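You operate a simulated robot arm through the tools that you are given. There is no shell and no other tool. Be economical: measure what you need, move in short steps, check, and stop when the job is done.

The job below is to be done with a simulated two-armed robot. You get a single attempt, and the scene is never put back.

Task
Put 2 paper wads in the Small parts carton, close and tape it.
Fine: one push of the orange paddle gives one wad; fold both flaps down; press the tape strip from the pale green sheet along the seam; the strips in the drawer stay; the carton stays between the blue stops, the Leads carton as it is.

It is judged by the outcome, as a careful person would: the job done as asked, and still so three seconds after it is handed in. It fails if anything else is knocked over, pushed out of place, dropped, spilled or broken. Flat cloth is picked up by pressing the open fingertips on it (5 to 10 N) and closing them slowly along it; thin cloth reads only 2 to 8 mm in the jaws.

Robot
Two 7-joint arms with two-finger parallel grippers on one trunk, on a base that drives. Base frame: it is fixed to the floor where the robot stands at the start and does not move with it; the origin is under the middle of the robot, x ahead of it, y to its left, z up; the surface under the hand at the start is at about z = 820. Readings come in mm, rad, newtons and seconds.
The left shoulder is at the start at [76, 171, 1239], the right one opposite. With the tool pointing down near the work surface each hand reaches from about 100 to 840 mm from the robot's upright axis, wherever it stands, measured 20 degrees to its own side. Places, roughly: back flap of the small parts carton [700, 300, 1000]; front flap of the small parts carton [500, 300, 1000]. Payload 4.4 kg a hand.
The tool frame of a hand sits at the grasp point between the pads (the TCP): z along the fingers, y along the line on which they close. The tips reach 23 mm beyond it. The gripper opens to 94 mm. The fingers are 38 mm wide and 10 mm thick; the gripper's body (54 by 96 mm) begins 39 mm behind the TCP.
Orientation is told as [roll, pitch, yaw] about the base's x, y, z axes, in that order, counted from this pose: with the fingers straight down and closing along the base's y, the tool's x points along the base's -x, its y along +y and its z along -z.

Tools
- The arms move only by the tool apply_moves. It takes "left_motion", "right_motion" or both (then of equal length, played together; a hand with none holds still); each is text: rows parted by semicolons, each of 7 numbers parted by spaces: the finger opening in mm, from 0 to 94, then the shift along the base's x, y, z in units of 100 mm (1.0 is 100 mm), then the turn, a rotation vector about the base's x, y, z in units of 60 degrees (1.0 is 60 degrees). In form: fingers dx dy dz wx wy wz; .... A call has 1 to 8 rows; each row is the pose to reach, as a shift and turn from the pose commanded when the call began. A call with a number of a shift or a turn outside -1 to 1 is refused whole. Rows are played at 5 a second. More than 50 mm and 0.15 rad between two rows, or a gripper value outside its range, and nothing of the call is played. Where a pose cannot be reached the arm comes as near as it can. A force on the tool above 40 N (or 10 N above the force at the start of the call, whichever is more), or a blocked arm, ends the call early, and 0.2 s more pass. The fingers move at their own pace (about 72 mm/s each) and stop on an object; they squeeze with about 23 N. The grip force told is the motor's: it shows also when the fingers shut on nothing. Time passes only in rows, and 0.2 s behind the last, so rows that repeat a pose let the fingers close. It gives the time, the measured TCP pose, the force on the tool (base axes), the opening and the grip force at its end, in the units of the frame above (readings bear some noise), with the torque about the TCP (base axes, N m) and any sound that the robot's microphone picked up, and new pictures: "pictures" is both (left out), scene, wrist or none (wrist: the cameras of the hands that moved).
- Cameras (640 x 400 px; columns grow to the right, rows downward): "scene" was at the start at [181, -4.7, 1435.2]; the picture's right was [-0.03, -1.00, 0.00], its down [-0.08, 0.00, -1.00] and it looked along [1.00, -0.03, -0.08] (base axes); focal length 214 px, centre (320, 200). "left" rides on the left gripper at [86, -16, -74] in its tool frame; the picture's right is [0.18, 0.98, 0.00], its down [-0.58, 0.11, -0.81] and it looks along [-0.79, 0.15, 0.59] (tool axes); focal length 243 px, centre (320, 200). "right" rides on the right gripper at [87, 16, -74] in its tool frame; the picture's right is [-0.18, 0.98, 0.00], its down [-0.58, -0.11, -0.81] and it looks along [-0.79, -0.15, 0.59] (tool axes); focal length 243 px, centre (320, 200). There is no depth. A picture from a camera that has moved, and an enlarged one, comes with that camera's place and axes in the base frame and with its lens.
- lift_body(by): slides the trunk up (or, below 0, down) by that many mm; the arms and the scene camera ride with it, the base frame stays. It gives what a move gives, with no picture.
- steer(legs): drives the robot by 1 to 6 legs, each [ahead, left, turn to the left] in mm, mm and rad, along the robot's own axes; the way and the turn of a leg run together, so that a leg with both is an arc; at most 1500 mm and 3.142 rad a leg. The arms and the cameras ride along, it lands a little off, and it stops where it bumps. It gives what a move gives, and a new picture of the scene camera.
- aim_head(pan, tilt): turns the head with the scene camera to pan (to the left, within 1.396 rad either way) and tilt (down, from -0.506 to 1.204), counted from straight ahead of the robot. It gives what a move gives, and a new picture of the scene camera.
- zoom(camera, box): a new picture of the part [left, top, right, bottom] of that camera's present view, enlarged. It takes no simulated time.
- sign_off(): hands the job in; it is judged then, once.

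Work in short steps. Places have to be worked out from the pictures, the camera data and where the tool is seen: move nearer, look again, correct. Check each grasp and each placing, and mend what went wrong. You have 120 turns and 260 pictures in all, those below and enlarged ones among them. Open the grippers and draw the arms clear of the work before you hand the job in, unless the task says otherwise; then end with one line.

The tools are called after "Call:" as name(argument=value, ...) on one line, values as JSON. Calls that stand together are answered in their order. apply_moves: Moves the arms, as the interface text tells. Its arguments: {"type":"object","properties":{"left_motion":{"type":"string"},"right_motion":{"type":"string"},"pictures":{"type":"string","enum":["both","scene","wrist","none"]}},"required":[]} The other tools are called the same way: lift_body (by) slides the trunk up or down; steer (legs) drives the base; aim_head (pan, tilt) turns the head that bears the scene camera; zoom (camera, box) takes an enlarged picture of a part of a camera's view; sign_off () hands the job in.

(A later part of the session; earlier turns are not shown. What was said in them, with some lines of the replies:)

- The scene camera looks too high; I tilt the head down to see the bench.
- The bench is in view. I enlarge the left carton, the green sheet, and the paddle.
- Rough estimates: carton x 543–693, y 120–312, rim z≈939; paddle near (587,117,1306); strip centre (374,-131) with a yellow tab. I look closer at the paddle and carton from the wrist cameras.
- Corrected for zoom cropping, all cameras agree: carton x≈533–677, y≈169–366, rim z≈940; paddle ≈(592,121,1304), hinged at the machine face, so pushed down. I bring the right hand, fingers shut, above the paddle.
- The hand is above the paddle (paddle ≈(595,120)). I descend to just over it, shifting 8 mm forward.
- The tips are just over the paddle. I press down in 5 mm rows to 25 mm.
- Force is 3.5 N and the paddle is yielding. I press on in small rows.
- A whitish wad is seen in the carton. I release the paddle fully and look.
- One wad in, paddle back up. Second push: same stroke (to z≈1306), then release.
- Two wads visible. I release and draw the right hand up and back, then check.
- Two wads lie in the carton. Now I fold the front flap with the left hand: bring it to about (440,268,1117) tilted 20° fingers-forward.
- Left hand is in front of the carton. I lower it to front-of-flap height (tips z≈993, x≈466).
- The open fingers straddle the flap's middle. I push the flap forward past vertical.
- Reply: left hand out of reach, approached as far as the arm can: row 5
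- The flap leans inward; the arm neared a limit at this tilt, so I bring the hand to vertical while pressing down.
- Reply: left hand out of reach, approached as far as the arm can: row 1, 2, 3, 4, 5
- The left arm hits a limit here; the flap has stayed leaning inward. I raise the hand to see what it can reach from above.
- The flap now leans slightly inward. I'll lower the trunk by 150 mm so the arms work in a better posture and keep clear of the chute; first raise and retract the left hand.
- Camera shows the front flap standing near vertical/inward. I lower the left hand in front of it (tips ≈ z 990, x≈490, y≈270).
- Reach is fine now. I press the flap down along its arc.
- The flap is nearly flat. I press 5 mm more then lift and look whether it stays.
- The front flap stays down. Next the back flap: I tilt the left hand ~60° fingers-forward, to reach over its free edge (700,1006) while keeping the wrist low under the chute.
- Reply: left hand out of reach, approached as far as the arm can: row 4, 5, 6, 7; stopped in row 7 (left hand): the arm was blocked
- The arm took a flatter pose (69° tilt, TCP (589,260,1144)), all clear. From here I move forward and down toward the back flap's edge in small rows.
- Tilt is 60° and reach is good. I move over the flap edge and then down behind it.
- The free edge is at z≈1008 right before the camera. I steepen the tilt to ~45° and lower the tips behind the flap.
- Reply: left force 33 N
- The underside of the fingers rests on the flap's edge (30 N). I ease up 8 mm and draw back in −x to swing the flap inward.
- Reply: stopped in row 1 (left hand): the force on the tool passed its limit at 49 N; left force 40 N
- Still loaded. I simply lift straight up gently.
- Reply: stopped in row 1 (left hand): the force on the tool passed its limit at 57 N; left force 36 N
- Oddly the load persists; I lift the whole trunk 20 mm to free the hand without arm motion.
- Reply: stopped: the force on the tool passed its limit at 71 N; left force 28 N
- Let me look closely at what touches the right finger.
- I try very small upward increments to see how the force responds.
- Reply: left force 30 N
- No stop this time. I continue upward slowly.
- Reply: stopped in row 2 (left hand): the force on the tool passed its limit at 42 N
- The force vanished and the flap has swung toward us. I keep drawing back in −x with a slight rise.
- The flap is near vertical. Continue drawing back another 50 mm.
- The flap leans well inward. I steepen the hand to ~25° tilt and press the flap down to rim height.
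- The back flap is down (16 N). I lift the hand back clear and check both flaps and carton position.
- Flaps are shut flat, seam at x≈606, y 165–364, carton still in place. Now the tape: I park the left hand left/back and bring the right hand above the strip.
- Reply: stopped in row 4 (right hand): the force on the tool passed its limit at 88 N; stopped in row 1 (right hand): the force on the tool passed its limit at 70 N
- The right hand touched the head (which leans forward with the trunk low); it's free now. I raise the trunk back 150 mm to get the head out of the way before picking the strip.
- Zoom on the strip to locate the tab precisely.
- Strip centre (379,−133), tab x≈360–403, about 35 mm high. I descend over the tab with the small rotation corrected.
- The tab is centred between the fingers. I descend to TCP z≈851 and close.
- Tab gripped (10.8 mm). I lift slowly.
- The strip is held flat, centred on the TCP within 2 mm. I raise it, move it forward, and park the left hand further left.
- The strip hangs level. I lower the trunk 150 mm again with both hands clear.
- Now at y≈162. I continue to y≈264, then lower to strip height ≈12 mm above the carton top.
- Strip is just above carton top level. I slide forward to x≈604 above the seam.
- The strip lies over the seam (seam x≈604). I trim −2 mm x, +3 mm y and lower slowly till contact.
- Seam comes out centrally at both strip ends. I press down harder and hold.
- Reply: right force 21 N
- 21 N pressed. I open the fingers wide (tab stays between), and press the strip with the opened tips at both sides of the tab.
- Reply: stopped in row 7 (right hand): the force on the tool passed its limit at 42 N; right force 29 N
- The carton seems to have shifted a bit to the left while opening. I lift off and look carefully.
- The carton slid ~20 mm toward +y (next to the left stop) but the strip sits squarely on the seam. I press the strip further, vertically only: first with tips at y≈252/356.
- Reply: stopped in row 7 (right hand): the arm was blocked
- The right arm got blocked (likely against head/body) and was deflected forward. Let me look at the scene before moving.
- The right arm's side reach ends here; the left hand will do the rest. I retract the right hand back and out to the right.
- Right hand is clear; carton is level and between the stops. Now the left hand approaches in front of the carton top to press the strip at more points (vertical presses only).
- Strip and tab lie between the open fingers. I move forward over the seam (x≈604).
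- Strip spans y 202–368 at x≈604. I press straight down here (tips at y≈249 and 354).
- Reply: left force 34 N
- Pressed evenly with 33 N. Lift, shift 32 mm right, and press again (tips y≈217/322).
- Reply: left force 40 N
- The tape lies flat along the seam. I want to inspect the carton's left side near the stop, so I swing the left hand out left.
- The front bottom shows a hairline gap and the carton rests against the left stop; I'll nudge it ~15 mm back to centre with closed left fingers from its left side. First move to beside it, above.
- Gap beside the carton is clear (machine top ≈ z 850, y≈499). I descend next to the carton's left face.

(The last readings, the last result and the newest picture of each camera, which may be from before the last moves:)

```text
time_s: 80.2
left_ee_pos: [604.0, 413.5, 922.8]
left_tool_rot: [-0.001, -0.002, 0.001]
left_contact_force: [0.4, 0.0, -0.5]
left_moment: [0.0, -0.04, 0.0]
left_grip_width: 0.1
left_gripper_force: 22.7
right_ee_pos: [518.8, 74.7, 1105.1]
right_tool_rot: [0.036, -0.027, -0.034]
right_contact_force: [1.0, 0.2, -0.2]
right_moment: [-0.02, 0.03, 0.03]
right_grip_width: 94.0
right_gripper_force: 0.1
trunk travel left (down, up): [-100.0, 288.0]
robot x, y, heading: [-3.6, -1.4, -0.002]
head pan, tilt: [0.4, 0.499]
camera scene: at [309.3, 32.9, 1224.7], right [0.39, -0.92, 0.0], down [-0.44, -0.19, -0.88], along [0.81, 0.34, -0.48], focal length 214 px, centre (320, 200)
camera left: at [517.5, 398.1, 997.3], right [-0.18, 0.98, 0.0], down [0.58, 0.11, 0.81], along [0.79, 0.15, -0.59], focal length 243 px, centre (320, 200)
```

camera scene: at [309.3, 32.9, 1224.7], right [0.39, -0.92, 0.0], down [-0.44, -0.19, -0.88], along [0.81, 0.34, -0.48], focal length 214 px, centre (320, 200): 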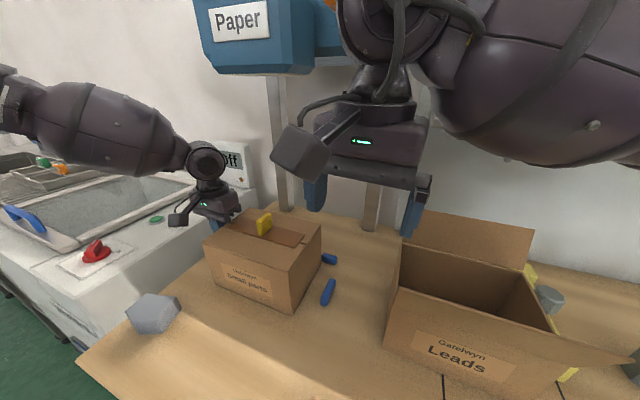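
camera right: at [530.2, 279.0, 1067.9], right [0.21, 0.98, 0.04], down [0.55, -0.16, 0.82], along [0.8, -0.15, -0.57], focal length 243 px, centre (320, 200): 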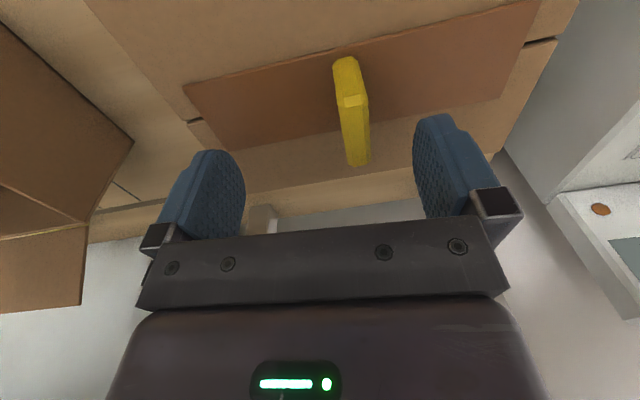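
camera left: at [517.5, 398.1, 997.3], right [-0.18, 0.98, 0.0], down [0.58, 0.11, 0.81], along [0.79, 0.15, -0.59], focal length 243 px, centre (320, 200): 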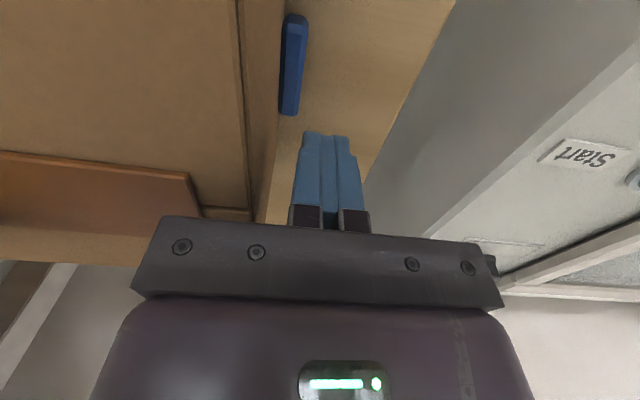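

The finger is beside the left face, stop clear below. I push gently toward −y to y≈381.

Call:
apply_moves(left_motion="0 0 -0.08 0 0 0 0;0 0 -0.14 0 0 0 0;0 0 -0.18 0 0 0 0;0 0 -0.22 0 0 0 0;0 0 -0.26 0 0 0 0;0 0 -0.3 0 0 0 0;0 0 -0.33 0 0 0 0", pictures="both")

```text
time_s: 81.8
left_ee_pos: [603.0, 379.7, 923.8]
left_tool_rot: [-0.002, -0.002, 0.001]
left_contact_force: [0.1, 0.1, 0.1]
left_moment: [-0.02, 0.02, -0.03]
left_grip_width: 0.1
left_gripper_force: 23.3
right_ee_pos: [518.0, 73.8, 1105.8]
right_tool_rot: [0.036, -0.025, -0.035]
right_contact_force: [0.7, 0.2, 0.7]
right_moment: [-0.01, -0.03, 0.02]
right_grip_width: 93.9
right_gripper_force: 0.1
trunk travel left (down, up): [-100.0, 288.0]
robot x, y, heading: [-0.3, -0.3, -0.002]
head pan, tilt: [0.4, 0.499]
camera scene: at [309.1, 32.9, 1224.8], right [0.39, -0.92, 0.0], down [-0.44, -0.19, -0.88], along [0.81, 0.34, -0.48], focal length 214 px, centre (320, 200)
camera left: at [516.6, 363.7, 999.2], right [-0.18, 0.98, 0.0], down [0.58, 0.11, 0.81], along [0.79, 0.15, -0.59], focal length 243 px, centre (320, 200)
```

scene: 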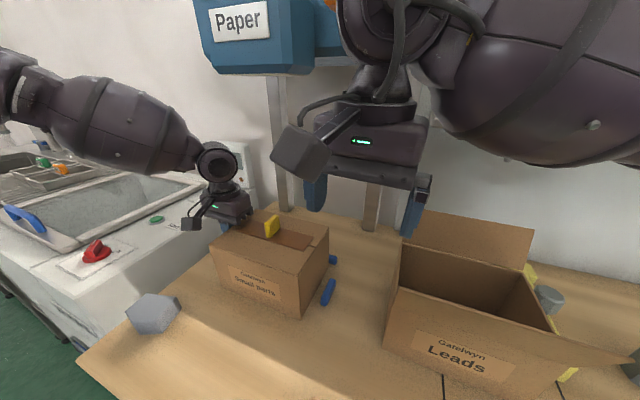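
left: 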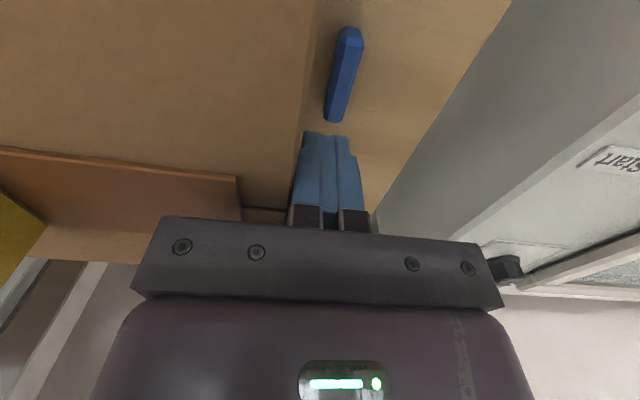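

The carton is back near its original place. I back off, rise, retract and inspect.

Call:
apply_moves(left_motion="0 0 0.2 0 0 0 0;0 0 0.35 0.1 0 0 0;0 0 0.35 0.5 0 0 0;0 -0.2 0.4 0.9 0 0 0;0 -0.6 0.5 1 0 0 0;94 -1 0.7 1 0 0 0;94 -1 1 1 0 0 0", pictures="none")

Call:
zoom(camera="scene", box=[180, 190, 372, 320])

Call:
zoom(camera="left", box=[60, 0, 380, 200])

```text
time_s: 83.4
left_ee_pos: [507.0, 479.4, 1026.1]
left_tool_rot: [-0.001, -0.003, -0.001]
left_contact_force: [-0.3, 0.0, -0.8]
left_moment: [0.01, -0.01, -0.02]
left_grip_width: 82.6
left_gripper_force: 0.2
right_ee_pos: [519.2, 74.5, 1105.6]
right_tool_rot: [0.033, -0.026, -0.034]
right_contact_force: [0.2, 0.0, 0.0]
right_moment: [0.02, 0.01, 0.0]
right_grip_width: 93.8
right_gripper_force: 0.0
trunk travel left (down, up): [-100.0, 288.0]
robot x, y, heading: [-5.0, -0.5, 0.002]
head pan, tilt: [0.4, 0.499]
```

```text
3.08 times, centred on (276, 255) of scene
camera zoom: at [309.5, 33.4, 1224.6], right [0.39, -0.92, 0.0], down [-0.44, -0.19, -0.88], along [0.81, 0.34, -0.48], focal length 660 px, centre (455, 31)
```

zoom: 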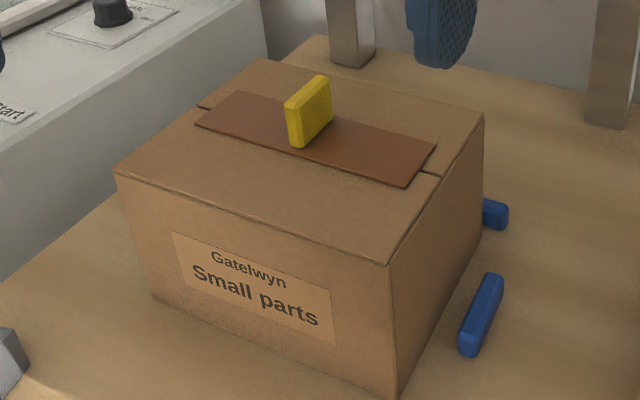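

```text
2.00 times, centred on (220, 100) of left
camera zoom: at [418.9, 463.2, 1099.6], right [-0.18, 0.98, 0.0], down [0.58, 0.11, 0.81], along [0.79, 0.15, -0.59], focal length 485 px, centre (520, 400)
```

zoom: 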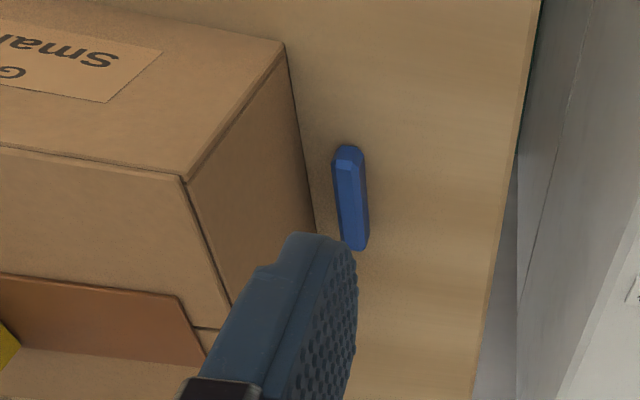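

The carton sits centred between the stops, closed and taped. I draw both arms further clear and take a last look.

Call:
apply_moves(left_motion="94 -0.2 0.2 0.2 0 0 0;94 -0.4 0.4 0.4 0 0 0;94 -0.6 0.6 0.5 0 0 0;94 -0.6 0.6 0.5 0 0 0", right_motion="94 0 -0.1 0.3 0 0 0;94 0 -0.2 0.6 0 0 0;94 0 -0.4 0.9 0 0 0;94 0 -0.4 0.9 0 0 0", pictures="scene")

Call:
aim_head(pan=0.1, tilt=0.8)

```text
time_s: 84.4
left_ee_pos: [449.0, 542.2, 1072.3]
left_tool_rot: [0.001, 0.0, 0.001]
left_contact_force: [0.7, -0.6, 0.5]
left_moment: [-0.02, 0.0, 0.01]
left_grip_width: 94.0
left_gripper_force: 0.1
right_ee_pos: [519.9, 33.2, 1198.8]
right_tool_rot: [0.034, -0.026, -0.034]
right_contact_force: [-0.3, -0.7, 0.1]
right_moment: [0.0, 0.01, 0.02]
right_grip_width: 94.0
right_gripper_force: 0.0
trunk travel left (down, up): [-100.0, 288.0]
robot x, y, heading: [-3.9, 2.0, 0.002]
head pan, tilt: [0.4, 0.499]
camera scene: at [310.2, 33.2, 1224.2], right [0.39, -0.92, 0.0], down [-0.44, -0.19, -0.88], along [0.81, 0.34, -0.48], focal length 214 px, centre (320, 200)
```

scene: 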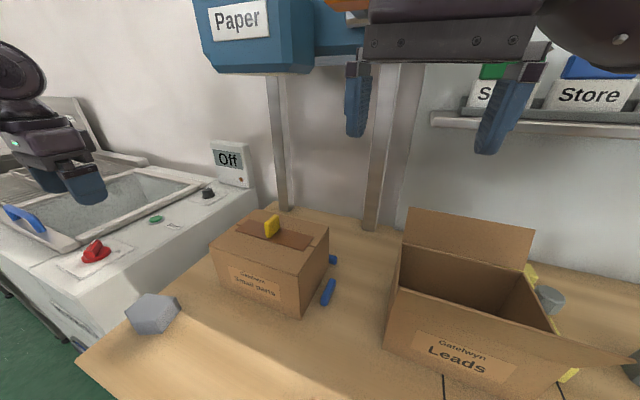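

```text
time_s: 85.2
left_ee_pos: [446.5, 540.6, 1074.4]
left_tool_rot: [-0.001, -0.001, 0.001]
left_contact_force: [0.3, 1.5, -0.8]
left_moment: [0.02, 0.01, -0.03]
left_grip_width: 94.0
left_gripper_force: 0.1
right_ee_pos: [519.5, 32.8, 1199.5]
right_tool_rot: [0.036, -0.027, -0.033]
right_contact_force: [-0.5, 0.1, -0.3]
right_moment: [0.0, 0.01, 0.0]
right_grip_width: 94.1
right_gripper_force: 0.1
trunk travel left (down, up): [-100.0, 288.0]
robot x, y, heading: [-2.5, -0.0, 0.005]
head pan, tilt: [0.099, 0.799]
camera scene: at [305.6, 5.6, 1198.9], right [0.1, -0.99, 0.0], down [-0.71, -0.07, -0.7], along [0.69, 0.07, -0.72], focal length 214 px, centre (320, 200)
```

scene: 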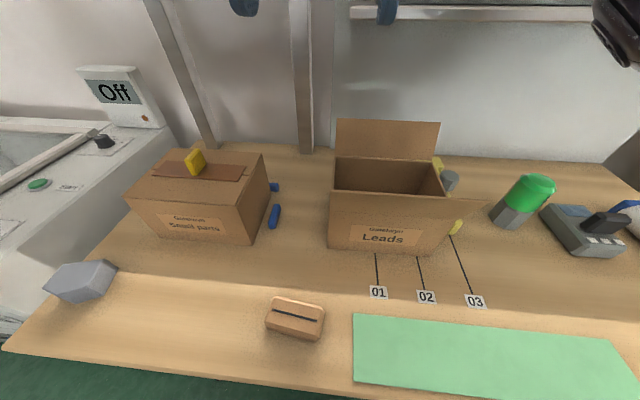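

All is in place: the carton is closed and taped between the stops, everything else is undisturbed, and the hands are open and clear. I hand the job in.

Call:
sign_off()

```text
The job is handed in.
```

The Small parts carton holds 2 paper wads and is closed, with the tape strip pressed along the seam; it slid about 20 mm against the left blue stop during taping, and I pushed it back to the middle between the stops.
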